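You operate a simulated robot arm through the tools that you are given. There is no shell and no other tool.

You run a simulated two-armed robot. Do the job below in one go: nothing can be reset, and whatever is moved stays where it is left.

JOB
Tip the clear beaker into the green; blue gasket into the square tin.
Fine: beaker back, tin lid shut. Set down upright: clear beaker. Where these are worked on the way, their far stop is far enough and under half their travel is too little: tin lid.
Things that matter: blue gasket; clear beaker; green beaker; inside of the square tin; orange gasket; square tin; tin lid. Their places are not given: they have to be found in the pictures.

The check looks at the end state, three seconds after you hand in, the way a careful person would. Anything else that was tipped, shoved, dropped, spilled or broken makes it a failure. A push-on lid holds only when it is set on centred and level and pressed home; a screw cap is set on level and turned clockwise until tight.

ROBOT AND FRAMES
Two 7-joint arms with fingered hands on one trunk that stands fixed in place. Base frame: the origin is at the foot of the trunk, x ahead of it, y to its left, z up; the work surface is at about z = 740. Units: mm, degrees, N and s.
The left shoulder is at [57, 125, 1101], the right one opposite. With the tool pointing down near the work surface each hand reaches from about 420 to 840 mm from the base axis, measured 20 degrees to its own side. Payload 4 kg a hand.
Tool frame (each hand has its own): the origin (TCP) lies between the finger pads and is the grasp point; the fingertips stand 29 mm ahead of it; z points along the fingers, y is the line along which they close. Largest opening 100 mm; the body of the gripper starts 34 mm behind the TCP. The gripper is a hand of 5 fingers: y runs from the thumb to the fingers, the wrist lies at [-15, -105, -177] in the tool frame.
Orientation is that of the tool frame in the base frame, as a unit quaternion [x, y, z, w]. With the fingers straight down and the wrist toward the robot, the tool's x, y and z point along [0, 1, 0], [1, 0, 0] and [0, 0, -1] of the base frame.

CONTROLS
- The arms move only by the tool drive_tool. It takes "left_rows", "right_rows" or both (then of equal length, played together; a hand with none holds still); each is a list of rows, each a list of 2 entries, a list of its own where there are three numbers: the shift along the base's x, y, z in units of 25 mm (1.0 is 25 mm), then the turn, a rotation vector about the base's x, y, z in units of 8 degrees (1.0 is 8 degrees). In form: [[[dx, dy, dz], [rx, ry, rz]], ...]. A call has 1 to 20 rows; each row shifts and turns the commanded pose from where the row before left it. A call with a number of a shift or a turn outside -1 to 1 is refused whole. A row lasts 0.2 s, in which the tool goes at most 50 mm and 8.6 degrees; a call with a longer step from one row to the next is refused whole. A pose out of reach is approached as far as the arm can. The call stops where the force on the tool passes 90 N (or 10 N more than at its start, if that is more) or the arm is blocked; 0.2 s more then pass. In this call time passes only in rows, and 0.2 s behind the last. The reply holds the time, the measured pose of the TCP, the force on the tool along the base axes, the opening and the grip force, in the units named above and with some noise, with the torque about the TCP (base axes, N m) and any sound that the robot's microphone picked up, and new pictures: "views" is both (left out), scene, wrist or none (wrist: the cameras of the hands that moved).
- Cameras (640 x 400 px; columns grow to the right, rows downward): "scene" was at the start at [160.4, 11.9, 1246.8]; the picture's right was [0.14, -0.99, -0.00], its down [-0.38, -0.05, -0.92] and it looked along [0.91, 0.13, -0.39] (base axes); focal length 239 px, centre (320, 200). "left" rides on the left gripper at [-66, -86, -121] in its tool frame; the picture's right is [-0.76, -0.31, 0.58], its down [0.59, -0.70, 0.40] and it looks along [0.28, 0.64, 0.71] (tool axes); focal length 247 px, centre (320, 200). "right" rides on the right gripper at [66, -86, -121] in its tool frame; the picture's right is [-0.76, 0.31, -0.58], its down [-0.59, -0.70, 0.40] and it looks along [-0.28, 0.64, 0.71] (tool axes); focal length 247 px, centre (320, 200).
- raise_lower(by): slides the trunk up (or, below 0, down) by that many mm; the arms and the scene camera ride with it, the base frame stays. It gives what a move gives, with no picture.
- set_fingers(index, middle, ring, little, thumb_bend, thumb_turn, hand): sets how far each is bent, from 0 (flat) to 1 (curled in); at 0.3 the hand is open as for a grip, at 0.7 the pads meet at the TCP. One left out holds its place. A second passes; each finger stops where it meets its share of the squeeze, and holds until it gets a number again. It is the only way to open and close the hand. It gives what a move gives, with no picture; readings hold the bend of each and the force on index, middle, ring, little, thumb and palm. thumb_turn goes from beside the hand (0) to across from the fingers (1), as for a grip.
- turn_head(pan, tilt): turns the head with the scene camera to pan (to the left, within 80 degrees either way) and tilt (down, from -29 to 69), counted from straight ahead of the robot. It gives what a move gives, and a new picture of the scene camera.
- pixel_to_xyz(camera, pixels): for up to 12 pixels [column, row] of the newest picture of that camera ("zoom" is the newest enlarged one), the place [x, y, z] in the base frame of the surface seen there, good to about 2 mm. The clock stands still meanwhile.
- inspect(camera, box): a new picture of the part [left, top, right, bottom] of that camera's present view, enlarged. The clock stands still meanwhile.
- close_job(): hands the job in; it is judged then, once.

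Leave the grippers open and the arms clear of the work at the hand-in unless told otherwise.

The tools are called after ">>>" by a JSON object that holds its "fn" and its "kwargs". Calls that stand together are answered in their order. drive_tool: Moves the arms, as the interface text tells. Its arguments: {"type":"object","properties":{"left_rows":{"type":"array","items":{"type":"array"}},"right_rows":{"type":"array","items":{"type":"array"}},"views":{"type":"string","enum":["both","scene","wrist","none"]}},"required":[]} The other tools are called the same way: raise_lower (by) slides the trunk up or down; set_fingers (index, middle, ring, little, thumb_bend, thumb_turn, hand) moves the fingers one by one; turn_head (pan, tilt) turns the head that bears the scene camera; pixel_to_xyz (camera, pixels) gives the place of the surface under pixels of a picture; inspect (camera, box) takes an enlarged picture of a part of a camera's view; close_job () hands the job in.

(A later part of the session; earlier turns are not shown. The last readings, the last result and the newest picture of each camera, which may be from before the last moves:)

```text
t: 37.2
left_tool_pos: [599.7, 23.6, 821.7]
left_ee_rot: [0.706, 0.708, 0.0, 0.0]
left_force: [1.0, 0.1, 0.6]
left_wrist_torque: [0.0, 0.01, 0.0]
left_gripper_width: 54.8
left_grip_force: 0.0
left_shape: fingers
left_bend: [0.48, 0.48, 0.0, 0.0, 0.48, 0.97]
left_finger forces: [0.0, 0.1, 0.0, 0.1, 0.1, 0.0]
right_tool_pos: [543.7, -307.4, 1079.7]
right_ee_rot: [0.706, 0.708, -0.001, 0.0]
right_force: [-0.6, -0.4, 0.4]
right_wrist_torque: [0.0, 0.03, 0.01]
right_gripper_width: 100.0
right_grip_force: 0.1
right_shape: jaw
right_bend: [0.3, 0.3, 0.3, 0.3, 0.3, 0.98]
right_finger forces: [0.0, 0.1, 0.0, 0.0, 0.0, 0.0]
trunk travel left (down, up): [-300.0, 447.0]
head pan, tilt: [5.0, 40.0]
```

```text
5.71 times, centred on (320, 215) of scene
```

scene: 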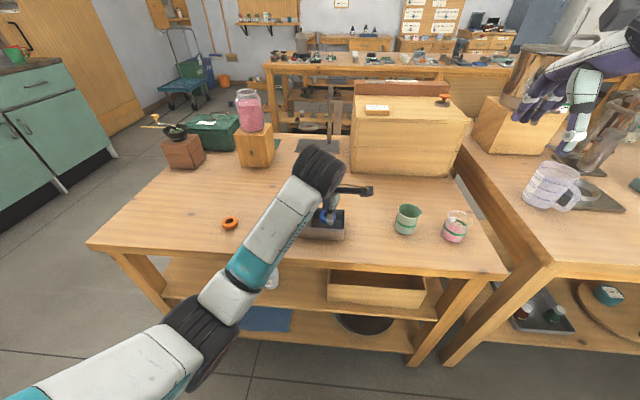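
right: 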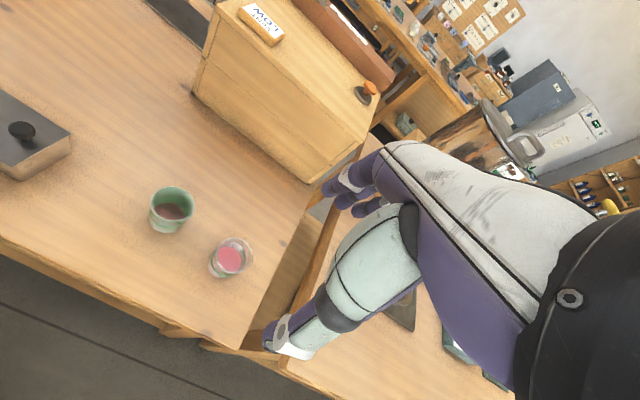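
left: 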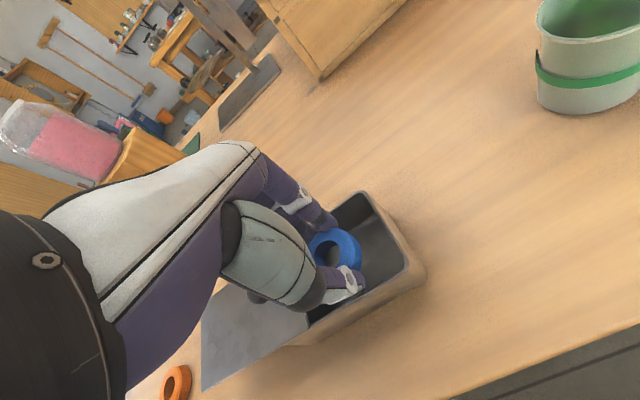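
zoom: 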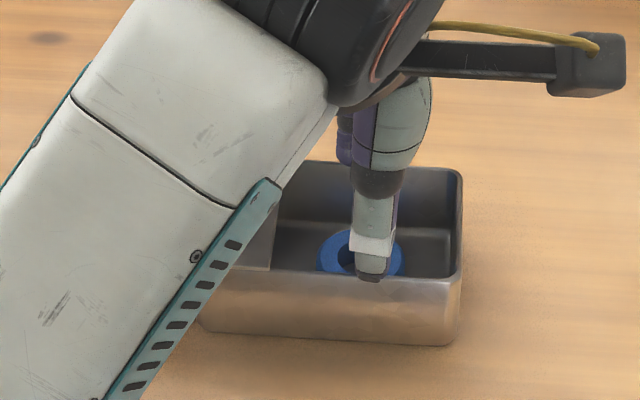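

The blue ring lies flat in the tin. Next I raise the hand, turn it −90° again and stand above the knob to close the lid.

>>> {"fn": "drive_tool", "kwargs": {"left_rows": [[[0, 0, 0.8], [0, 0, 0]], [[0, 0, 0.8], [0, 0, 0]], [[0, 0.2, 0.4], [0, 0, -0.9375]], [[0, 0.2, 0], [0, 0, -0.9375]], [[0, 0.2, 0], [0, 0, -0.9375]], [[0, 0.2, 0], [0, 0, -0.9375]], [[0, 0.2, 0], [0, 0, -0.9375]], [[0, 0.2, 0], [0, 0, -0.9375]], [[0, 0.2, 0], [0, 0, -0.9375]], [[0, 0.2, 0], [0, 0, -0.9375]], [[0, 0.2, 0], [0, 0, -0.9375]], [[0, 0.2, 0], [0, 0, -0.9375]], [[0, 0.2, 0], [0, 0, -0.9375]], [[0, 0.2, 0], [0, 0, -0.9375]]], "views": "both"}}

>>> {"fn": "inspect", "kwargs": {"camera": "scene", "box": [260, 180, 360, 250]}}

```text
t: 40.2
left_tool_pos: [597.4, 84.2, 872.6]
left_ee_rot: [1.0, -0.001, 0.0, 0.001]
left_force: [-0.3, -0.4, 0.9]
left_wrist_torque: [-0.05, 0.0, -0.02]
left_gripper_width: 54.8
left_grip_force: 0.1
left_shape: fingers
left_bend: [0.48, 0.48, 0.0, 0.0, 0.48, 0.98]
left_finger forces: [0.0, 0.0, 0.0, 0.0, 0.0, 0.1]
right_tool_pos: [544.7, -306.7, 1080.3]
right_ee_rot: [0.706, 0.708, 0.0, 0.0]
right_force: [0.3, 0.3, 0.2]
right_wrist_torque: [0.01, -0.01, -0.02]
right_gripper_width: 99.7
right_grip_force: 0.0
right_shape: jaw
right_bend: [0.3, 0.3, 0.3, 0.3, 0.3, 0.98]
right_finger forces: [0.0, 0.0, 0.1, 0.0, 0.0, 0.1]
trunk travel left (down, up): [-300.0, 447.0]
head pan, tilt: [5.0, 40.0]
```

scene: 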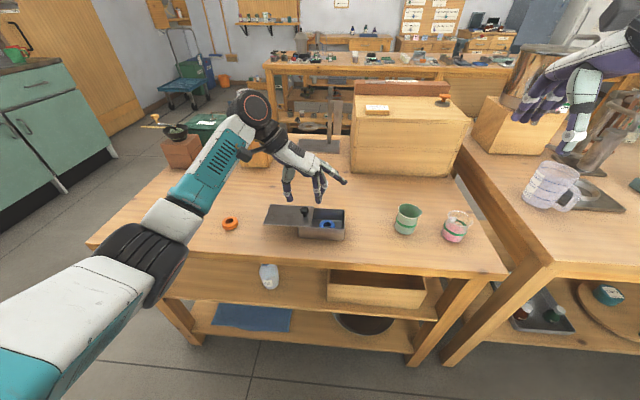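
left: 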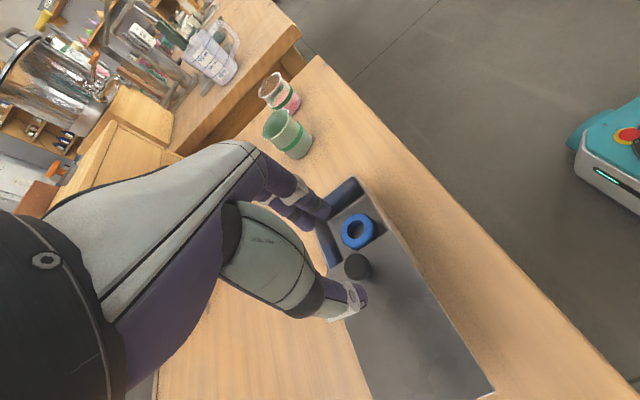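

```text
5.71 times, centred on (310, 215) of scene
```

zoom: 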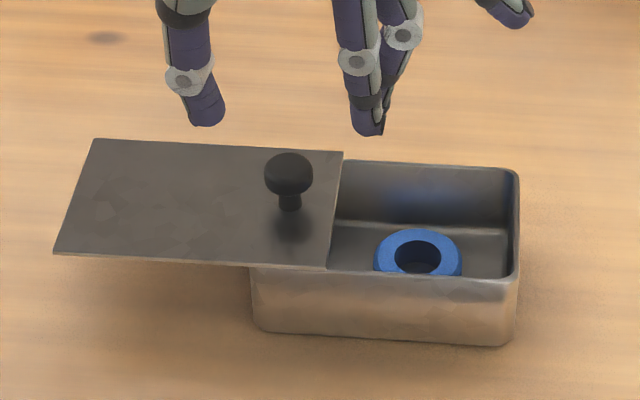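

Ring is inside, lid fully open. I'll measure the knob's present place and the tin's rim before lowering.

>>> {"fn": "pixel_to_xyz", "kwargs": {"camera": "zoom", "pixels": [[288, 165], [267, 175], [310, 175], [288, 190], [290, 205], [320, 255], [510, 290], [515, 280], [260, 300], [517, 200], [60, 245], [418, 262]]}}

```text
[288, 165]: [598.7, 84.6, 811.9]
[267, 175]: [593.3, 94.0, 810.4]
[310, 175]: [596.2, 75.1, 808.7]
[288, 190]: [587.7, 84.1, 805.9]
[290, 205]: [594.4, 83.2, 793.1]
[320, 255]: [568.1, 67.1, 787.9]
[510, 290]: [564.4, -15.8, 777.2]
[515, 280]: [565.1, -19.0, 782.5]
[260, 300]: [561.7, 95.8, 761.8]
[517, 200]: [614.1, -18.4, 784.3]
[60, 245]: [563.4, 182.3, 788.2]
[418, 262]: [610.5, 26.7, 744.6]
```

Knob centre is at (598, 84.4), right under the TCP. I'll lower to z≈824 and grip the knob as before.

>>> {"fn": "drive_tool", "kwargs": {"left_rows": [[[0.02, 0, -0.6], [0, 0, 0]], [[0, 0, -0.6], [0, 0, 0]], [[0, 0, -0.4], [0, 0, 0]], [[0, 0, -0.3], [0, 0, 0]]], "views": "none"}}

>>> {"fn": "set_fingers", "kwargs": {"hand": "left", "index": 0.66, "middle": 0.66, "thumb_bend": 0.66}}

>>> {"fn": "inspect", "kwargs": {"camera": "scene", "box": [260, 180, 360, 250]}}

```text
t: 41.2
left_tool_pos: [598.6, 82.5, 823.7]
left_ee_rot: [1.0, 0.0, 0.0, 0.0]
left_force: [0.7, -0.4, 0.0]
left_wrist_torque: [-0.01, 0.0, -0.04]
left_gripper_width: 55.2
left_grip_force: 0.0
left_shape: fingers
left_bend: [0.48, 0.48, 0.0, 0.0, 0.48, 0.98]
left_finger forces: [0.0, 0.1, 0.0, 0.1, 0.0, 0.1]
right_tool_pos: [544.6, -307.2, 1079.5]
right_ee_rot: [0.707, 0.707, -0.001, 0.001]
right_force: [0.5, 0.1, -0.4]
right_wrist_torque: [0.02, 0.01, 0.0]
right_gripper_width: 99.9
right_grip_force: 0.1
right_shape: jaw
right_bend: [0.3, 0.3, 0.3, 0.3, 0.3, 0.98]
right_finger forces: [0.0, 0.0, 0.0, 0.0, 0.1, 0.1]
trunk travel left (down, up): [-300.0, 447.0]
head pan, tilt: [5.0, 40.0]
```

```text
t: 42.2
left_tool_pos: [598.4, 83.1, 823.3]
left_ee_rot: [1.0, 0.001, -0.001, 0.0]
left_force: [-0.6, 0.4, -0.1]
left_wrist_torque: [-0.03, 0.0, 0.02]
left_gripper_width: 14.5
left_grip_force: 1.0
left_shape: fingers
left_bend: [0.65, 0.66, 0.0, 0.0, 0.65, 0.98]
left_finger forces: [1.0, 0.2, 0.0, 0.1, 1.0, 0.1]
right_tool_pos: [543.4, -307.1, 1079.7]
right_ee_rot: [0.707, 0.707, 0.0, 0.0]
right_force: [0.4, 0.1, 1.1]
right_wrist_torque: [-0.01, -0.03, 0.01]
right_gripper_width: 99.8
right_grip_force: 0.0
right_shape: jaw
right_bend: [0.3, 0.3, 0.3, 0.3, 0.3, 0.98]
right_finger forces: [0.0, 0.0, 0.0, 0.0, 0.0, 0.1]
trunk travel left (down, up): [-300.0, 447.0]
head pan, tilt: [5.0, 40.0]
```

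```text
5.71 times, centred on (310, 215) of scene
```

zoom: 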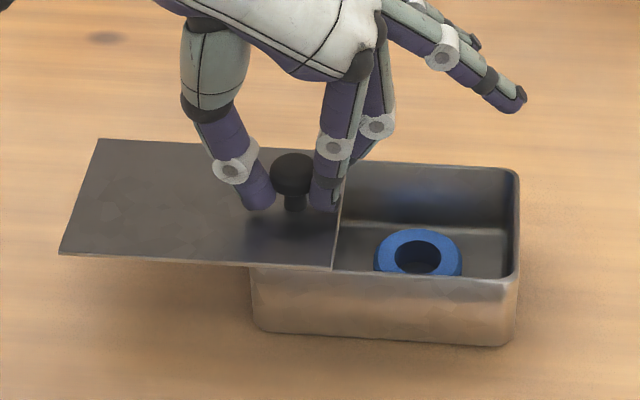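

Knob is held lightly. I'll slide the lid 70 mm toward −y, then check before the last stretch.

>>> {"fn": "drive_tool", "kwargs": {"left_rows": [[[0, -0.2, 0], [0, 0, 0]], [[0, -0.2, 0], [0, 0, 0]], [[0, -0.2, 0], [0, 0, 0]], [[0, -0.2, 0], [0, 0, 0]], [[0, -0.2, 0], [0, 0, 0]], [[0, -0.2, 0], [0, 0, 0]], [[0, -0.2, 0], [0, 0, 0]], [[0, -0.2, 0], [0, 0, 0]], [[0, -0.2, 0], [0, 0, 0]], [[0, -0.2, 0], [0, 0, 0]], [[0, -0.2, 0], [0, 0, 0]], [[0, -0.2, 0], [0, 0, 0]], [[0, -0.2, 0], [0, 0, 0]], [[0, -0.2, 0], [0, 0, 0]]], "views": "none"}}

>>> {"fn": "inspect", "kwargs": {"camera": "scene", "box": [270, 190, 360, 250]}}

```text
t: 45.2
left_tool_pos: [598.4, 12.9, 823.6]
left_ee_rot: [1.0, 0.001, 0.0, 0.0]
left_force: [0.6, 0.4, -0.3]
left_wrist_torque: [-0.02, 0.01, 0.0]
left_gripper_width: 14.3
left_grip_force: 1.5
left_shape: fingers
left_bend: [0.65, 0.66, 0.0, 0.0, 0.65, 0.98]
left_finger forces: [0.7, 0.4, 0.1, 0.0, 1.1, 0.1]
right_tool_pos: [544.4, -306.5, 1080.4]
right_ee_rot: [0.706, 0.708, 0.0, 0.0]
right_force: [-0.3, 0.8, -1.2]
right_wrist_torque: [0.01, 0.03, 0.0]
right_gripper_width: 99.8
right_grip_force: 0.0
right_shape: jaw
right_bend: [0.3, 0.3, 0.3, 0.3, 0.3, 0.98]
right_finger forces: [0.0, 0.0, 0.0, 0.0, 0.0, 0.1]
trunk travel left (down, up): [-300.0, 447.0]
head pan, tilt: [5.0, 40.0]
```

```text
6.67 times, centred on (315, 220) of scene
```

zoom: 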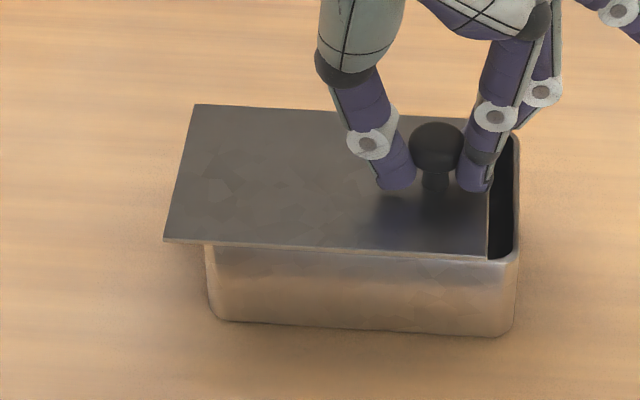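

The tin has stayed put; about 13 mm remain. I'll go 11 mm in small steps.

>>> {"fn": "drive_tool", "kwargs": {"left_rows": [[[0, -0.11, 0], [0, 0, 0]], [[0, -0.11, 0], [0, 0, 0]], [[0, -0.11, 0], [0, 0, 0]], [[0, -0.11, 0], [0, 0, 0]]], "views": "none"}}

>>> {"fn": "inspect", "kwargs": {"camera": "scene", "box": [295, 200, 355, 245]}}

```text
t: 46.2
left_tool_pos: [599.5, 2.4, 823.5]
left_ee_rot: [1.0, 0.001, 0.0, 0.0]
left_force: [0.3, 0.5, -0.1]
left_wrist_torque: [0.03, -0.02, 0.03]
left_gripper_width: 14.4
left_grip_force: 1.1
left_shape: fingers
left_bend: [0.65, 0.66, 0.0, 0.0, 0.65, 0.98]
left_finger forces: [0.8, 0.3, 0.1, 0.0, 1.0, 0.0]
right_tool_pos: [543.7, -307.1, 1080.4]
right_ee_rot: [0.706, 0.708, 0.0, 0.0]
right_force: [-0.7, -0.1, -0.4]
right_wrist_torque: [0.01, -0.01, 0.01]
right_gripper_width: 99.8
right_grip_force: 0.1
right_shape: jaw
right_bend: [0.3, 0.3, 0.3, 0.3, 0.3, 0.98]
right_finger forces: [0.0, 0.0, 0.1, 0.0, 0.1, 0.0]
trunk travel left (down, up): [-300.0, 447.0]
head pan, tilt: [5.0, 40.0]
```

```text
8.89 times, centred on (325, 222) of scene
```

zoom: 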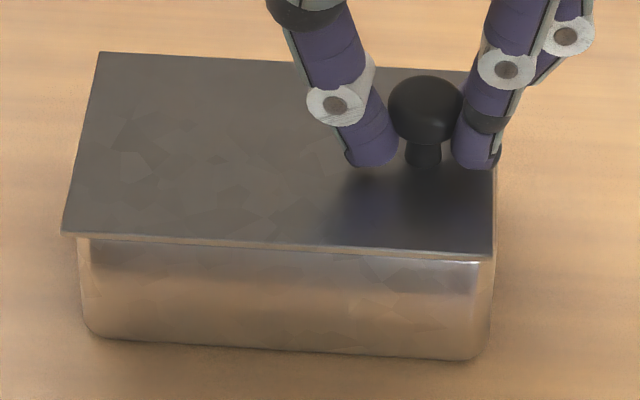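

About 2 mm remain (lid overhangs 16 px left versus 12 originally, and about 0 right versus 8). I'll push in tiny steps until the stop.

>>> {"fn": "drive_tool", "kwargs": {"left_rows": [[[0, -0.05, 0], [0, 0, 0]], [[0, -0.05, 0], [0, 0, 0]]], "views": "none"}}

>>> {"fn": "inspect", "kwargs": {"camera": "scene", "box": [295, 200, 355, 245]}}

```text
t: 46.8
left_tool_pos: [598.8, 0.2, 822.9]
left_ee_rot: [1.0, 0.0, -0.001, 0.0]
left_force: [0.2, 0.2, -0.1]
left_wrist_torque: [0.02, 0.02, 0.0]
left_gripper_width: 14.6
left_grip_force: 0.5
left_shape: fingers
left_bend: [0.65, 0.66, 0.0, 0.0, 0.65, 0.98]
left_finger forces: [0.7, 0.2, 0.1, 0.0, 1.3, 0.0]
right_tool_pos: [544.2, -306.4, 1080.6]
right_ee_rot: [0.707, 0.708, 0.0, 0.0]
right_force: [-0.1, 0.1, 0.1]
right_wrist_torque: [-0.04, -0.02, -0.03]
right_gripper_width: 99.8
right_grip_force: 0.1
right_shape: jaw
right_bend: [0.3, 0.3, 0.3, 0.3, 0.3, 0.98]
right_finger forces: [0.0, 0.0, 0.0, 0.0, 0.0, 0.0]
trunk travel left (down, up): [-300.0, 447.0]
head pan, tilt: [5.0, 40.0]
```

```text
8.89 times, centred on (325, 222) of scene
```

zoom: 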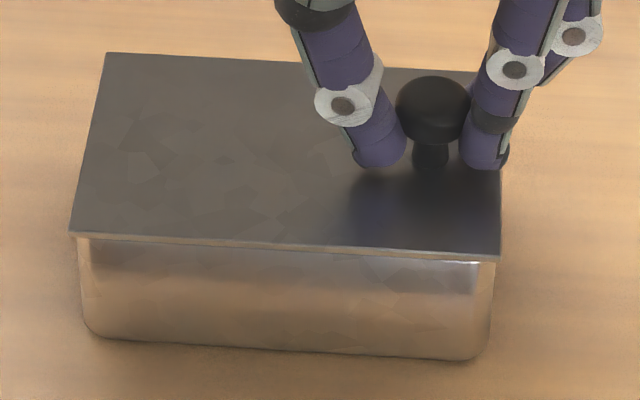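

Overhangs are nearly the original ones, but no stop force yet. I'll push 1.5 mm more and watch for the reaction.

>>> {"fn": "drive_tool", "kwargs": {"left_rows": [[[0, -0.03, 0], [0, 0, 0]], [[0, -0.03, 0], [0, 0, 0]]], "views": "none"}}

>>> {"fn": "inspect", "kwargs": {"camera": "scene", "box": [295, 200, 355, 245]}}

```text
t: 47.4
left_tool_pos: [599.7, -1.0, 824.6]
left_ee_rot: [1.0, 0.001, 0.0, 0.001]
left_force: [-1.2, 2.0, -0.3]
left_wrist_torque: [0.01, 0.0, 0.01]
left_gripper_width: 14.6
left_grip_force: 1.5
left_shape: fingers
left_bend: [0.66, 0.66, 0.0, 0.0, 0.65, 0.97]
left_finger forces: [0.3, 0.0, 0.1, 0.0, 2.0, 0.0]
right_tool_pos: [544.4, -305.9, 1080.8]
right_ee_rot: [0.707, 0.708, 0.0, 0.0]
right_force: [0.6, 0.3, 0.0]
right_wrist_torque: [-0.03, -0.01, 0.01]
right_gripper_width: 99.9
right_grip_force: 0.0
right_shape: jaw
right_bend: [0.3, 0.3, 0.3, 0.3, 0.3, 0.98]
right_finger forces: [0.0, 0.0, 0.0, 0.0, 0.0, 0.1]
trunk travel left (down, up): [-300.0, 447.0]
head pan, tilt: [5.0, 40.0]
```

```text
8.89 times, centred on (325, 222) of scene
```

zoom: 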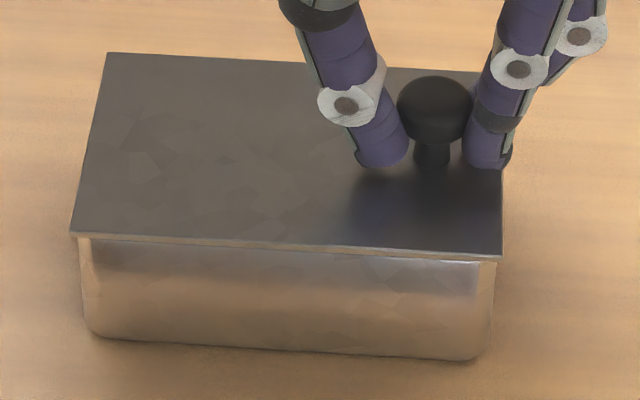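

A 2 N reaction with all load on the thumb shows the lid is at its closed stop. I'll open the fingers and lift straight up.

>>> {"fn": "set_fingers", "kwargs": {"hand": "left", "index": 0.5, "middle": 0.5, "thumb_bend": 0.5}}

>>> {"fn": "drive_tool", "kwargs": {"left_rows": [[[0, 0, 0.4], [0, 0, 0]], [[0, 0, 0.8], [0, 0, 0]], [[0, 0, 1], [0, 0, 0]], [[0, 0, 1], [0, 0, 0]], [[0, 0.8, 1], [0, 0, 0]], [[0, 1, 0.8], [0, 0, 0]], [[0, 1, 0.8], [0, 0, 0]], [[0, 1, 0.8], [0, 0, 0]], [[-0.3, 1, 0.8], [0, 0, 0]], [[-0.3, 1, 0.8], [0, 0, 0]], [[-0.3, 1, 0.8], [0, 0, 0]], [[-0.3, 1, 0.5], [0, 0, 0]]], "views": "both"}}

>>> {"fn": "inspect", "kwargs": {"camera": "scene", "box": [295, 200, 355, 245]}}

```text
t: 48.4
left_tool_pos: [598.5, -0.8, 824.0]
left_ee_rot: [1.0, 0.002, 0.0, 0.0]
left_force: [0.0, -0.3, 0.3]
left_wrist_torque: [0.05, 0.0, 0.02]
left_gripper_width: 49.7
left_grip_force: 0.2
left_shape: fingers
left_bend: [0.5, 0.5, 0.0, 0.0, 0.5, 0.97]
left_finger forces: [0.0, 0.0, 0.0, 0.0, 0.0, 0.0]
right_tool_pos: [543.8, -307.6, 1080.4]
right_ee_rot: [0.707, 0.708, 0.0, 0.0]
right_force: [0.7, 0.4, -0.3]
right_wrist_torque: [0.03, -0.04, -0.01]
right_gripper_width: 99.6
right_grip_force: 0.0
right_shape: jaw
right_bend: [0.3, 0.3, 0.3, 0.3, 0.3, 0.98]
right_finger forces: [0.1, 0.0, 0.0, 0.0, 0.0, 0.0]
trunk travel left (down, up): [-300.0, 447.0]
head pan, tilt: [5.0, 40.0]
```

```text
t: 51.0
left_tool_pos: [568.8, 193.2, 1062.3]
left_ee_rot: [1.0, 0.001, 0.0, 0.0]
left_force: [-0.5, -0.5, -0.7]
left_wrist_torque: [-0.02, 0.01, -0.02]
left_gripper_width: 50.0
left_grip_force: 0.1
left_shape: fingers
left_bend: [0.5, 0.5, 0.0, 0.0, 0.5, 0.98]
left_finger forces: [0.0, 0.1, 0.1, 0.1, 0.0, 0.0]
right_tool_pos: [544.3, -306.4, 1080.5]
right_ee_rot: [0.706, 0.708, 0.0, 0.0]
right_force: [0.0, 0.0, 0.8]
right_wrist_torque: [0.02, 0.01, 0.02]
right_gripper_width: 99.6
right_grip_force: 0.0
right_shape: jaw
right_bend: [0.3, 0.3, 0.3, 0.3, 0.3, 0.98]
right_finger forces: [0.0, 0.0, 0.0, 0.0, 0.0, 0.0]
trunk travel left (down, up): [-300.0, 447.0]
head pan, tilt: [5.0, 40.0]
```

scene: 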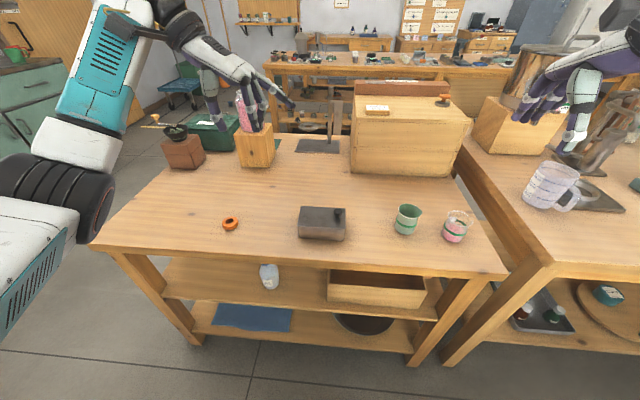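
left: 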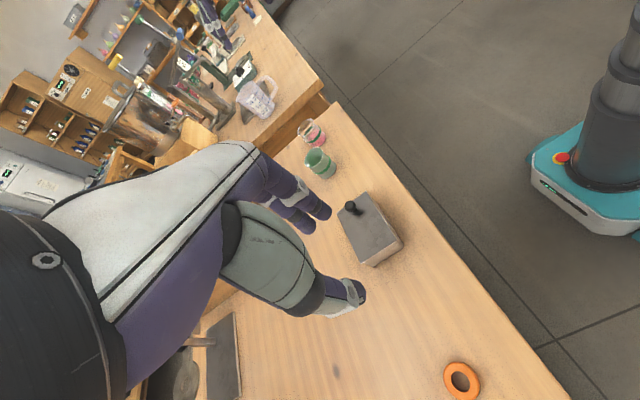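

```text
8.89 times, centred on (325, 222) of scene
```

zoom: 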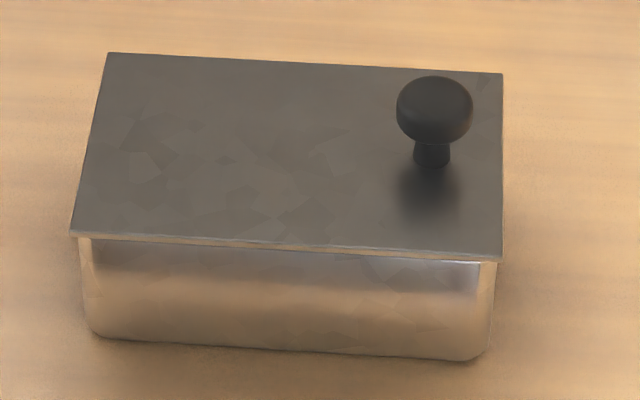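

The lid is shut and the tin stands within about 1 mm of where it was; the orange ring is untouched. Next the beaker. I plan to grip the clear beaker low with the right hand coming from the robot's side (fingers left, thumb right, index lowest), so I first turn the right hand +90° about vertical while staying high.

>>> {"fn": "drive_tool", "kwargs": {"right_rows": [[[0, -0.1, -0.3], [0, 0, 0.9375]], [[0, -0.1, -0.3], [0, 0, 0.9375]], [[0, -0.1, -0.3], [0, 0, 0.9375]], [[0, -0.1, -0.3], [0, 0, 0.9375]], [[0, -0.1, -0.3], [0, 0, 0.9375]], [[0, -0.1, -0.3], [0, 0, 0.9375]], [[0, -0.1, -0.3], [0, 0, 0.9375]], [[0, -0.1, -0.3], [0, 0, 0.9375]], [[0, -0.1, -0.3], [0, 0, 0.9375]], [[0, -0.1, -0.3], [0, 0, 0.9375]], [[0, -0.1, -0.3], [0, 0, 0.9375]], [[0, -0.1, -0.3], [0, 0, 0.9375]]], "views": "both"}}

```text
t: 53.6
left_tool_pos: [569.4, 193.1, 1062.1]
left_ee_rot: [1.0, 0.001, 0.0, 0.001]
left_force: [-0.3, -0.1, 0.3]
left_wrist_torque: [-0.02, 0.0, -0.02]
left_gripper_width: 50.1
left_grip_force: 0.1
left_shape: fingers
left_bend: [0.5, 0.5, 0.0, 0.0, 0.5, 0.98]
left_finger forces: [0.0, 0.0, 0.1, 0.0, 0.0, 0.0]
right_tool_pos: [543.6, -337.0, 988.9]
right_ee_rot: [-0.001, 1.0, 0.0, 0.0]
right_force: [0.1, 0.0, -0.3]
right_wrist_torque: [-0.05, 0.0, 0.01]
right_gripper_width: 100.1
right_grip_force: 0.0
right_shape: jaw
right_bend: [0.3, 0.3, 0.3, 0.3, 0.3, 0.98]
right_finger forces: [0.1, 0.0, 0.1, 0.0, 0.0, 0.0]
trunk travel left (down, up): [-300.0, 447.0]
head pan, tilt: [5.0, 40.0]
```

scene: 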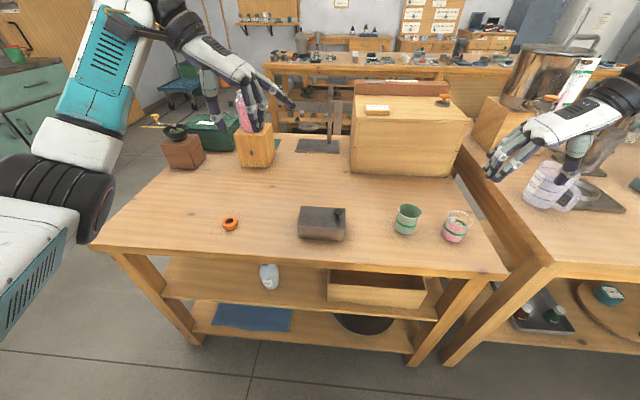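
right: 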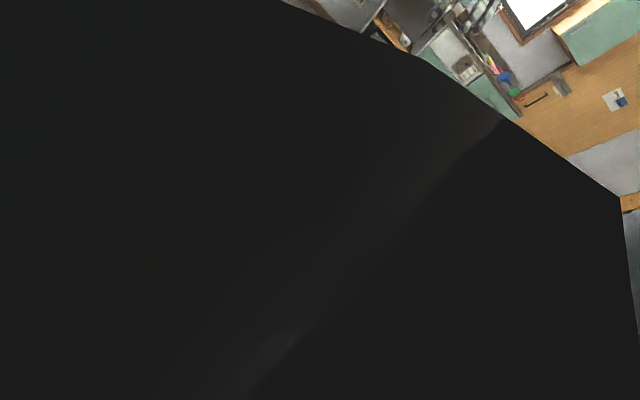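

The yaw works on the right arm (the wrist camera is blocked by the forearm in this pose, so I rely on the head view). Now I tilt the hand forward 60° about base Y, staying high, to test reach.

>>> {"fn": "drive_tool", "kwargs": {"right_rows": [[[0, 0, 0], [0, -0.9375, 0]], [[0, 0, 0], [0, -0.9375, 0]], [[0, 0, 0], [0, -0.9375, 0]], [[0, 0, 0], [0, -0.9375, 0]], [[0, 0, 0], [0, -0.9375, 0]], [[0, 0, 0], [0, -0.9375, 0]], [[0, 0, 0], [0, -0.9375, 0]], [[0, 0, 0], [0, -0.9375, 0]]], "views": "both"}}

```text
t: 55.4
left_tool_pos: [569.2, 192.6, 1062.2]
left_ee_rot: [1.0, 0.002, -0.001, 0.0]
left_force: [0.0, -0.6, 1.3]
left_wrist_torque: [0.01, -0.02, -0.01]
left_gripper_width: 49.8
left_grip_force: 0.0
left_shape: fingers
left_bend: [0.5, 0.5, 0.0, 0.0, 0.5, 0.98]
left_finger forces: [0.1, 0.0, 0.1, 0.0, 0.1, 0.0]
right_tool_pos: [543.9, -336.9, 990.3]
right_ee_rot: [0.0, 0.866, 0.0, 0.501]
right_force: [0.5, -0.8, -0.2]
right_wrist_torque: [0.0, -0.01, -0.01]
right_gripper_width: 99.7
right_grip_force: 0.0
right_shape: jaw
right_bend: [0.3, 0.3, 0.3, 0.3, 0.3, 0.98]
right_finger forces: [0.0, 0.0, 0.0, 0.1, 0.0, 0.1]
trunk travel left (down, up): [-300.0, 447.0]
head pan, tilt: [5.0, 40.0]
```

scene: 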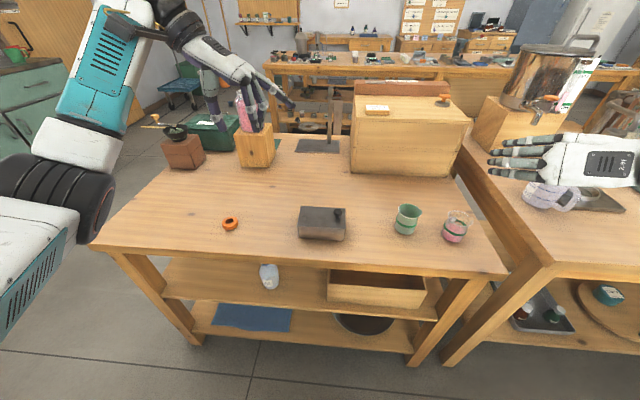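
right: 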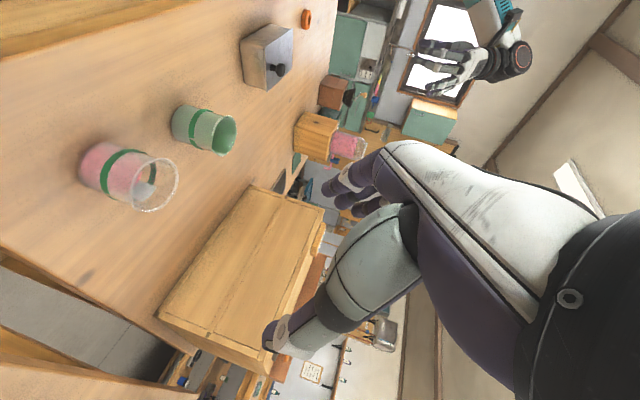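

The tilted pose is reached exactly, and the wrist camera now sees both beakers. I'll zoom in on the clear beaker from both cameras to fix its centre and spout direction.

>>> {"fn": "inspect", "kwargs": {"camera": "right", "box": [60, 90, 250, 230]}}

>>> {"fn": "inspect", "kwargs": {"camera": "scene", "box": [385, 190, 485, 255]}}

```text
2.86 times, centred on (155, 160) of right
```

zoom: 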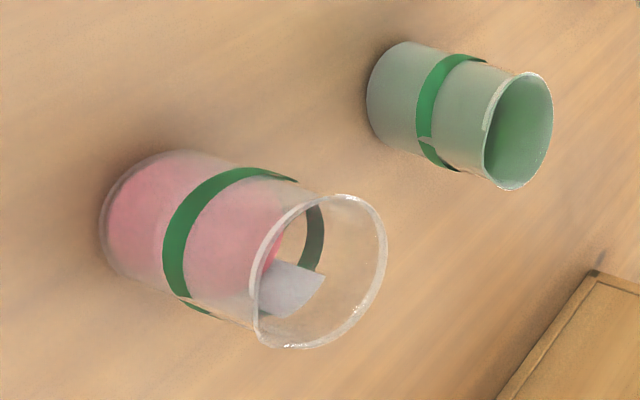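

```text
6.15 times, centred on (435, 222) of scene
```

zoom: 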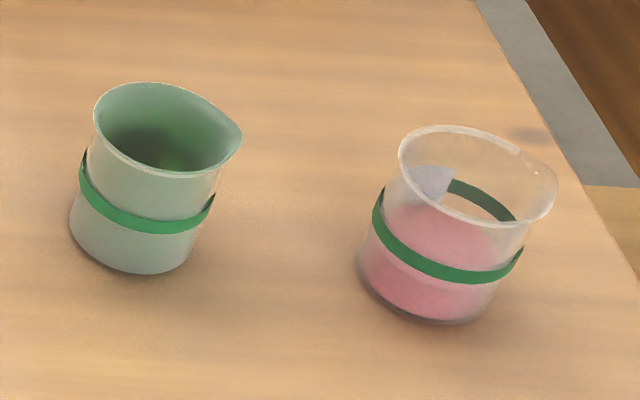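

Both spouts point to −y (right). I'll read surface points: clear beaker's band and base, green's rim and walls.

>>> {"fn": "pixel_to_xyz", "kwargs": {"camera": "zoom", "pixels": [[376, 215], [440, 268], [518, 260], [380, 280], [430, 305], [490, 295], [435, 316], [95, 125], [160, 172], [238, 140], [150, 86], [135, 262]]}}

>>> {"fn": "pixel_to_xyz", "kwargs": {"camera": "right", "pixels": [[112, 178], [125, 150], [95, 165], [90, 150], [105, 150], [139, 148], [100, 182], [180, 125], [193, 122], [200, 150], [217, 118], [232, 140]]}}

```text
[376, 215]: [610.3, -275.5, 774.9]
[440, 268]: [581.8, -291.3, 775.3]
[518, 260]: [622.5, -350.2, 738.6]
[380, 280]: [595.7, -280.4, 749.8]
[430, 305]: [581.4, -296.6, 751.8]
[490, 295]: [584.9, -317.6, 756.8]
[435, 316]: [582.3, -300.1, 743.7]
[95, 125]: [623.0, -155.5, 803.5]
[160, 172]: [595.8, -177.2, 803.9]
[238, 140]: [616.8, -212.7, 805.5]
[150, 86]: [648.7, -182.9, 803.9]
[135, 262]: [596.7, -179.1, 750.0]
```

```text
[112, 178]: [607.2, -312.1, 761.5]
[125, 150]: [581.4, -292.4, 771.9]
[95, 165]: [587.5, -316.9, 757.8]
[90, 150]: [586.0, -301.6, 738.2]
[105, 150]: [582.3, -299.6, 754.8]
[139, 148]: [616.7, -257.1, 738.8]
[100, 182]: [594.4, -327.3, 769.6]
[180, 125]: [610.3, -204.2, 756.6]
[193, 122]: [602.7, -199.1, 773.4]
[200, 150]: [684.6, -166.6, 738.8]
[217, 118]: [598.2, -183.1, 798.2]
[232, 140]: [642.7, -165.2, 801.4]
```

Fits: green beaker centre (622,−182), rim radius ≈26.5, spout tip at y≈−213; clear beaker centre (607.5,−302), radius ≈26, height 65. I'll set ring and little fingers slightly curled to stay clear, and go to a pre-grasp point back and above along the hand's axis.

>>> {"fn": "drive_tool", "kwargs": {"right_rows": [[[-0.236, 0.175, -0.75], [0, 0, 0]], [[-0.236, 0.175, -0.75], [0, 0, 0]], [[-0.236, 0.175, -0.75], [0, 0, 0]], [[-0.236, 0.175, -0.75], [0, 0, 0]], [[-0.236, 0.175, -0.75], [0, 0, 0]], [[-0.236, 0.175, -0.75], [0, 0, 0]], [[-0.236, 0.175, -0.75], [0, 0, 0]], [[-0.236, 0.175, -0.75], [0, 0, 0]]], "views": "both"}}

>>> {"fn": "inspect", "kwargs": {"camera": "scene", "box": [380, 170, 540, 290]}}

```text
t: 57.2
left_tool_pos: [570.0, 192.6, 1062.8]
left_ee_rot: [1.0, 0.0, 0.001, 0.0]
left_force: [-0.2, -0.5, 0.6]
left_wrist_torque: [0.01, 0.04, 0.01]
left_gripper_width: 49.8
left_grip_force: 0.0
left_shape: fingers
left_bend: [0.5, 0.5, 0.0, 0.0, 0.5, 0.98]
left_finger forces: [0.1, 0.0, 0.1, 0.0, 0.0, 0.0]
right_tool_pos: [496.5, -302.1, 838.7]
right_ee_rot: [-0.001, 0.866, -0.001, 0.5]
right_force: [-0.4, 0.6, -0.7]
right_wrist_torque: [-0.02, -0.01, 0.01]
right_gripper_width: 99.8
right_grip_force: 0.0
right_shape: jaw
right_bend: [0.3, 0.3, 0.3, 0.3, 0.3, 0.98]
right_finger forces: [0.1, 0.1, 0.0, 0.1, 0.0, 0.1]
trunk travel left (down, up): [-300.0, 447.0]
head pan, tilt: [5.0, 40.0]
```

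scene: 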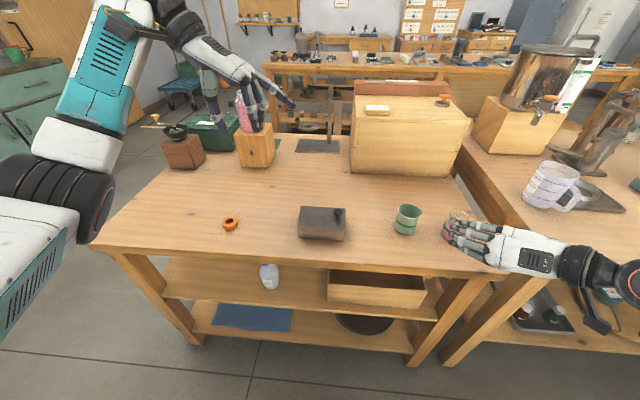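
right: 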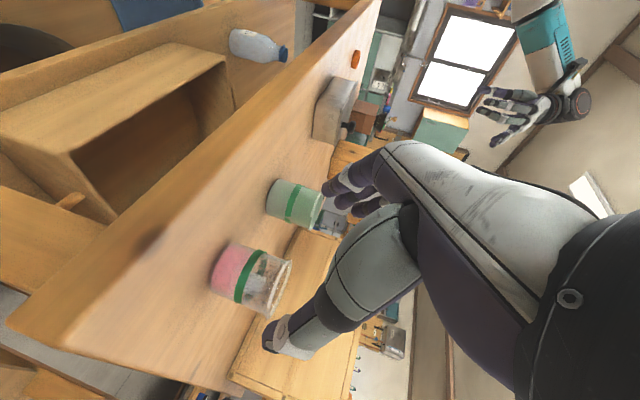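

```text
3.33 times, centred on (460, 230) of scene
```

zoom: 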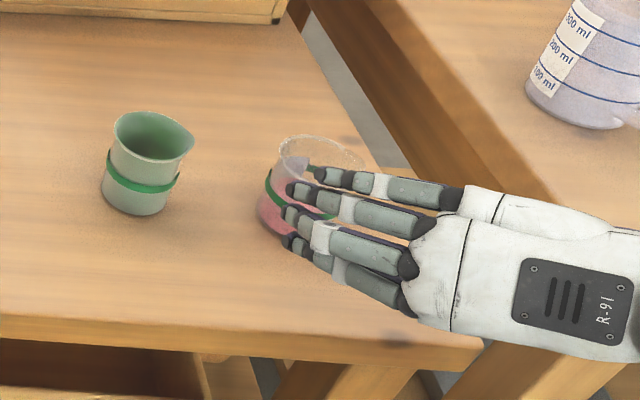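

The hand's back faces the robot with the fingers pointing left; clear beaker ahead. I'll narrow the opening to about 85 mm for more distance from the green beaker, then advance 60 mm along the hand axis and look.

>>> {"fn": "set_fingers", "kwargs": {"hand": "right", "index": 0.36, "middle": 0.36, "ring": 0.36, "little": 0.36, "thumb_bend": 0.36}}

>>> {"fn": "drive_tool", "kwargs": {"right_rows": [[[0.416, 0, -0.24], [0, 0, 0]], [[0.416, 0, -0.24], [0, 0, 0]], [[0.416, 0, -0.24], [0, 0, 0]], [[0.416, 0, -0.24], [0, 0, 0]], [[0.416, 0, -0.24], [0, 0, 0]]], "views": "both"}}

>>> {"fn": "inspect", "kwargs": {"camera": "scene", "box": [390, 180, 530, 280]}}

>>> {"fn": "inspect", "kwargs": {"camera": "right", "box": [190, 120, 420, 400]}}

```text
t: 58.2
left_tool_pos: [569.4, 192.4, 1062.3]
left_ee_rot: [1.0, 0.0, 0.0, 0.001]
left_force: [0.4, 0.1, -0.4]
left_wrist_torque: [-0.01, -0.01, 0.01]
left_gripper_width: 49.6
left_grip_force: 0.1
left_shape: fingers
left_bend: [0.5, 0.5, 0.0, 0.0, 0.5, 0.98]
left_finger forces: [0.1, 0.0, 0.0, 0.1, 0.1, 0.1]
right_tool_pos: [496.0, -302.1, 840.1]
right_ee_rot: [-0.001, 0.866, -0.001, 0.5]
right_force: [1.0, -0.3, -0.1]
right_wrist_torque: [-0.01, 0.01, 0.01]
right_gripper_width: 84.5
right_grip_force: 0.2
right_shape: fingers
right_bend: [0.36, 0.36, 0.36, 0.36, 0.36, 0.98]
right_finger forces: [0.1, 0.0, 0.0, 0.0, 0.0, 0.0]
trunk travel left (down, up): [-300.0, 447.0]
head pan, tilt: [5.0, 40.0]
```

```text
t: 59.4
left_tool_pos: [570.6, 193.0, 1061.0]
left_ee_rot: [1.0, 0.001, 0.0, 0.0]
left_force: [-0.2, 0.1, -0.9]
left_wrist_torque: [-0.01, -0.02, -0.01]
left_gripper_width: 50.2
left_grip_force: 0.0
left_shape: fingers
left_bend: [0.5, 0.5, 0.0, 0.0, 0.5, 0.98]
left_finger forces: [0.0, 0.1, 0.1, 0.0, 0.0, 0.1]
right_tool_pos: [548.2, -302.0, 809.6]
right_ee_rot: [-0.001, 0.866, 0.0, 0.501]
right_force: [0.0, -0.1, 0.6]
right_wrist_torque: [0.0, -0.03, -0.03]
right_gripper_width: 84.9
right_grip_force: 0.0
right_shape: fingers
right_bend: [0.36, 0.36, 0.36, 0.36, 0.36, 0.98]
right_finger forces: [0.1, 0.0, 0.1, 0.1, 0.0, 0.0]
trunk travel left (down, up): [-300.0, 447.0]
head pan, tilt: [5.0, 40.0]
```

scene: 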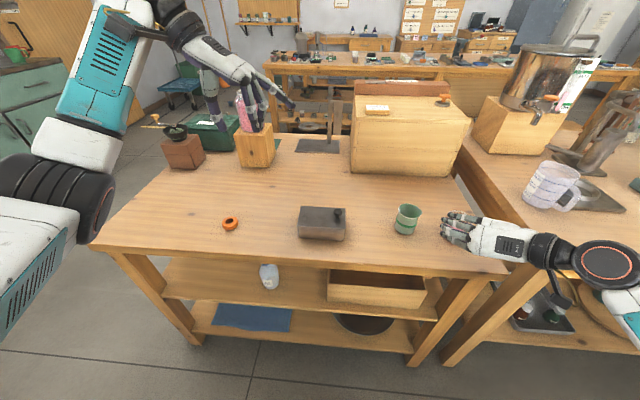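
right: 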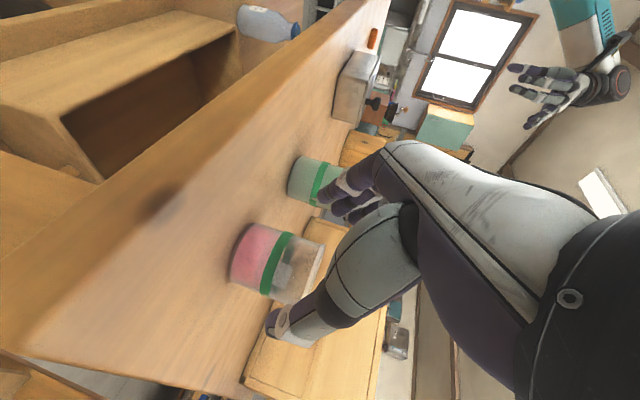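

```text
4.00 times, centred on (460, 230) of scene
```

zoom: 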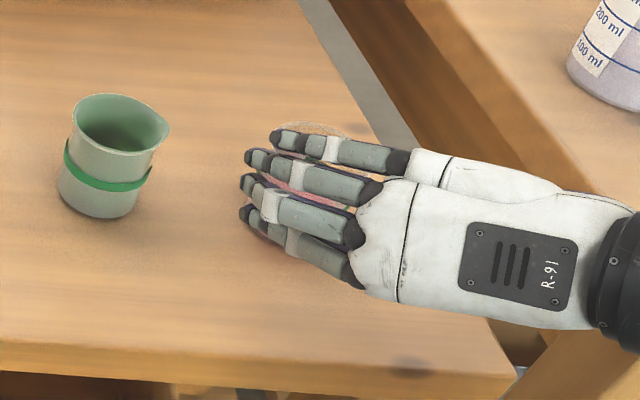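

```text
1.43 times, centred on (305, 260) of right
```

zoom: 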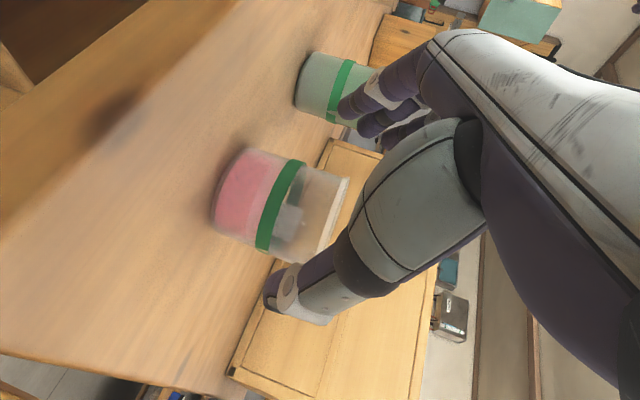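

The beaker lies between the index finger and the thumb with room on both sides. I'll advance another 40 mm and check.

>>> {"fn": "drive_tool", "kwargs": {"right_rows": [[[0.346, 0, -0.2], [0, 0, 0]], [[0.346, 0, -0.2], [0, 0, 0]], [[0.346, 0, -0.2], [0, 0, 0]], [[0.346, 0, -0.2], [0, 0, 0]]], "views": "wrist"}}

>>> {"fn": "inspect", "kwargs": {"camera": "right", "box": [190, 120, 420, 400]}}

>>> {"fn": "inspect", "kwargs": {"camera": "scene", "box": [390, 180, 530, 280]}}

```text
t: 60.4
left_tool_pos: [569.6, 192.7, 1061.6]
left_ee_rot: [1.0, 0.001, -0.001, 0.0]
left_force: [-0.1, 0.5, -1.4]
left_wrist_torque: [-0.02, 0.01, -0.05]
left_gripper_width: 50.0
left_grip_force: 0.0
left_shape: fingers
left_bend: [0.5, 0.5, 0.0, 0.0, 0.5, 0.98]
left_finger forces: [0.0, 0.0, 0.1, 0.0, 0.0, 0.0]
right_tool_pos: [583.9, -301.3, 789.4]
right_ee_rot: [0.0, 0.866, -0.001, 0.5]
right_force: [-0.7, 0.0, 0.7]
right_wrist_torque: [0.01, -0.01, -0.01]
right_gripper_width: 84.7
right_grip_force: 0.2
right_shape: fingers
right_bend: [0.36, 0.36, 0.36, 0.36, 0.36, 0.98]
right_finger forces: [0.0, 0.1, 0.1, 0.0, 0.0, 0.0]
trunk travel left (down, up): [-300.0, 447.0]
head pan, tilt: [5.0, 40.0]
```

right: 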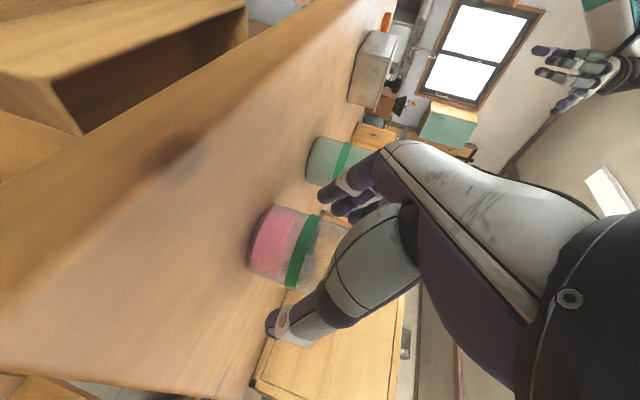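

```text
1.43 times, centred on (305, 260) of right
```

zoom: 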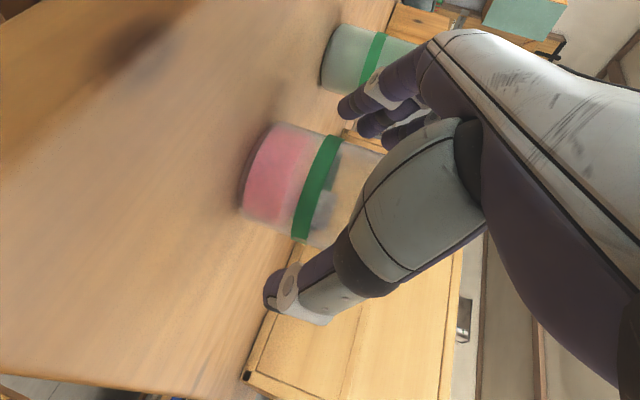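

```text
4.00 times, centred on (460, 230) of scene
```

zoom: 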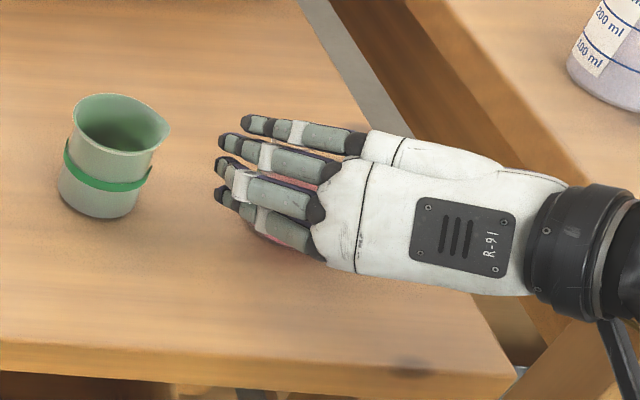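

Still clear on both sides. I'll make the last 19 mm in small steps, watching the force.

>>> {"fn": "drive_tool", "kwargs": {"right_rows": [[[0.164, -0.01, -0.095], [0, 0, 0]], [[0.164, -0.01, -0.095], [0, 0, 0]], [[0.164, 0, -0.095], [0, 0, 0]], [[0.164, 0, -0.095], [0, 0, 0]]], "views": "wrist"}}

>>> {"fn": "inspect", "kwargs": {"camera": "right", "box": [190, 120, 420, 400]}}

>>> {"fn": "inspect", "kwargs": {"camera": "scene", "box": [390, 180, 530, 280]}}

```text
t: 61.4
left_tool_pos: [569.7, 193.6, 1061.7]
left_ee_rot: [1.0, 0.001, 0.0, 0.0]
left_force: [-0.1, -0.6, -0.4]
left_wrist_torque: [0.01, -0.01, 0.01]
left_gripper_width: 50.1
left_grip_force: 0.0
left_shape: fingers
left_bend: [0.5, 0.5, 0.0, 0.0, 0.5, 0.98]
left_finger forces: [0.1, 0.0, 0.0, 0.0, 0.1, 0.0]
right_tool_pos: [600.3, -301.6, 779.8]
right_ee_rot: [-0.001, 0.866, 0.0, 0.5]
right_force: [0.6, 0.1, 0.3]
right_wrist_torque: [0.02, -0.02, 0.01]
right_gripper_width: 84.7
right_grip_force: 0.1
right_shape: fingers
right_bend: [0.36, 0.36, 0.36, 0.36, 0.36, 0.98]
right_finger forces: [0.0, 0.0, 0.0, 0.0, 0.0, 0.1]
trunk travel left (down, up): [-300.0, 447.0]
head pan, tilt: [5.0, 40.0]
```

right: 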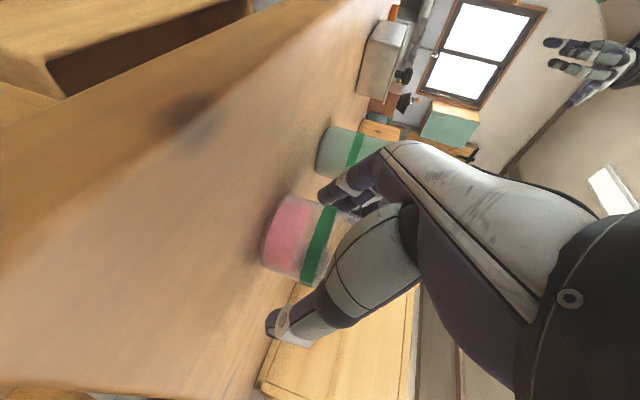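

```text
1.43 times, centred on (305, 260) of right
```

zoom: 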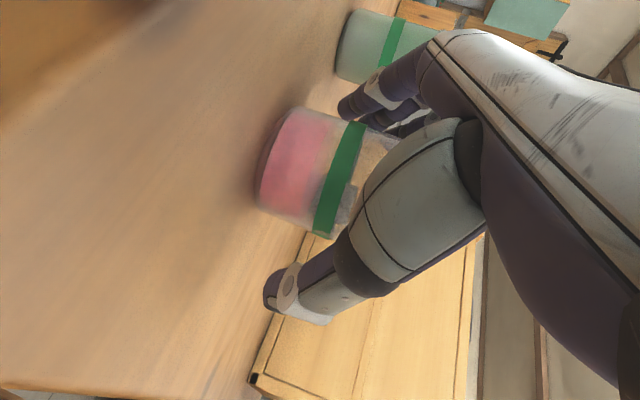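

```text
4.00 times, centred on (460, 230) of scene
```

zoom: 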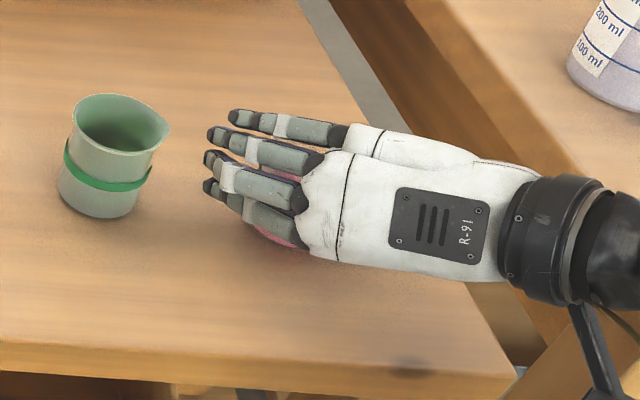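

I'll verify the beaker's centre relative to the hand with surface points from this wrist view before closing.

>>> {"fn": "inspect", "kwargs": {"camera": "right", "box": [230, 160, 390, 320]}}

>>> {"fn": "pixel_to_xyz", "kwargs": {"camera": "right", "pixels": [[268, 245], [285, 210], [285, 240], [300, 265], [310, 205], [312, 270], [325, 225], [315, 245], [335, 195], [290, 330], [295, 268], [290, 200]]}}

```text
2.50 times, centred on (310, 240) of right
```

zoom: 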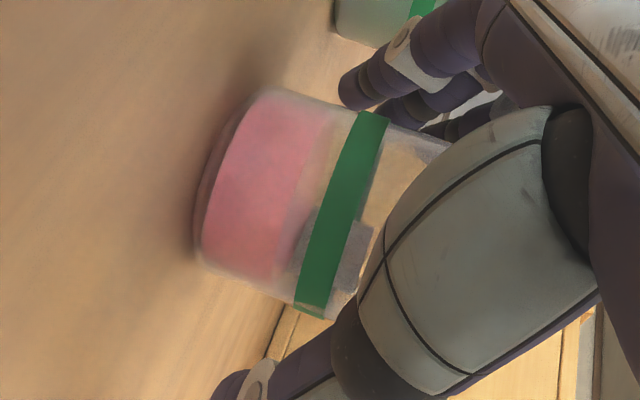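

```text
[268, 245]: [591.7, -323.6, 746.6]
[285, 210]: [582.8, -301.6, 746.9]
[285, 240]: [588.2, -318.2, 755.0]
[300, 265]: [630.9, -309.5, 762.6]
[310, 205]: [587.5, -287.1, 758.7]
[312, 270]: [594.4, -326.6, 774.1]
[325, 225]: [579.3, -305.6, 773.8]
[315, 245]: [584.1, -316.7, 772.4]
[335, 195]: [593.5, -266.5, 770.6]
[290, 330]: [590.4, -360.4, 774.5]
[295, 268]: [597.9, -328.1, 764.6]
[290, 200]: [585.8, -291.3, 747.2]
```

Beaker centre fits to (607,−303.5), so I shift 1.5 mm right to centre, then close index, middle and thumb gently around it.

>>> {"fn": "drive_tool", "kwargs": {"right_rows": [[[0, -0.07, 0], [0, 0, 0]]], "views": "none"}}

>>> {"fn": "set_fingers", "kwargs": {"hand": "right", "index": 0.48, "middle": 0.48, "thumb_bend": 0.48}}

>>> {"fn": "inspect", "kwargs": {"camera": "right", "box": [230, 160, 390, 360]}}

```text
t: 61.8
left_tool_pos: [569.5, 194.0, 1061.6]
left_ee_rot: [1.0, 0.001, 0.0, 0.0]
left_force: [0.8, -0.6, 0.3]
left_wrist_torque: [0.03, 0.02, 0.03]
left_gripper_width: 49.9
left_grip_force: 0.0
left_shape: fingers
left_bend: [0.5, 0.5, 0.0, 0.0, 0.5, 0.98]
left_finger forces: [0.0, 0.0, 0.1, 0.0, 0.0, 0.0]
right_tool_pos: [599.6, -303.6, 780.0]
right_ee_rot: [0.0, 0.866, 0.0, 0.5]
right_force: [-0.9, 0.5, 0.2]
right_wrist_torque: [0.01, 0.01, 0.0]
right_gripper_width: 84.6
right_grip_force: 0.0
right_shape: fingers
right_bend: [0.36, 0.36, 0.36, 0.36, 0.36, 0.98]
right_finger forces: [0.0, 0.0, 0.0, 0.0, 0.1, 0.0]
trunk travel left (down, up): [-300.0, 447.0]
head pan, tilt: [5.0, 40.0]
```

```text
t: 62.8
left_tool_pos: [568.9, 192.5, 1063.3]
left_ee_rot: [1.0, 0.001, 0.0, 0.0]
left_force: [0.3, -0.6, 0.7]
left_wrist_torque: [-0.02, -0.01, 0.01]
left_gripper_width: 49.7
left_grip_force: 0.1
left_shape: fingers
left_bend: [0.5, 0.5, 0.0, 0.0, 0.5, 0.98]
left_finger forces: [0.0, 0.0, 0.0, 0.0, 0.1, 0.1]
right_tool_pos: [598.4, -304.7, 780.5]
right_ee_rot: [-0.001, 0.866, 0.0, 0.5]
right_force: [0.6, -0.2, 0.2]
right_wrist_torque: [-0.01, 0.01, 0.01]
right_gripper_width: 56.0
right_grip_force: 0.0
right_shape: fingers
right_bend: [0.48, 0.48, 0.36, 0.36, 0.48, 0.98]
right_finger forces: [0.2, 0.0, 0.0, 0.0, 0.0, 0.0]
trunk travel left (down, up): [-300.0, 447.0]
head pan, tilt: [5.0, 40.0]
```

```text
2.00 times, centred on (310, 260) of right
```

zoom: 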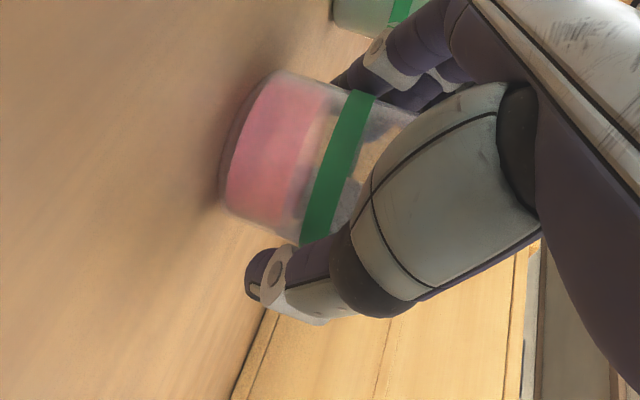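

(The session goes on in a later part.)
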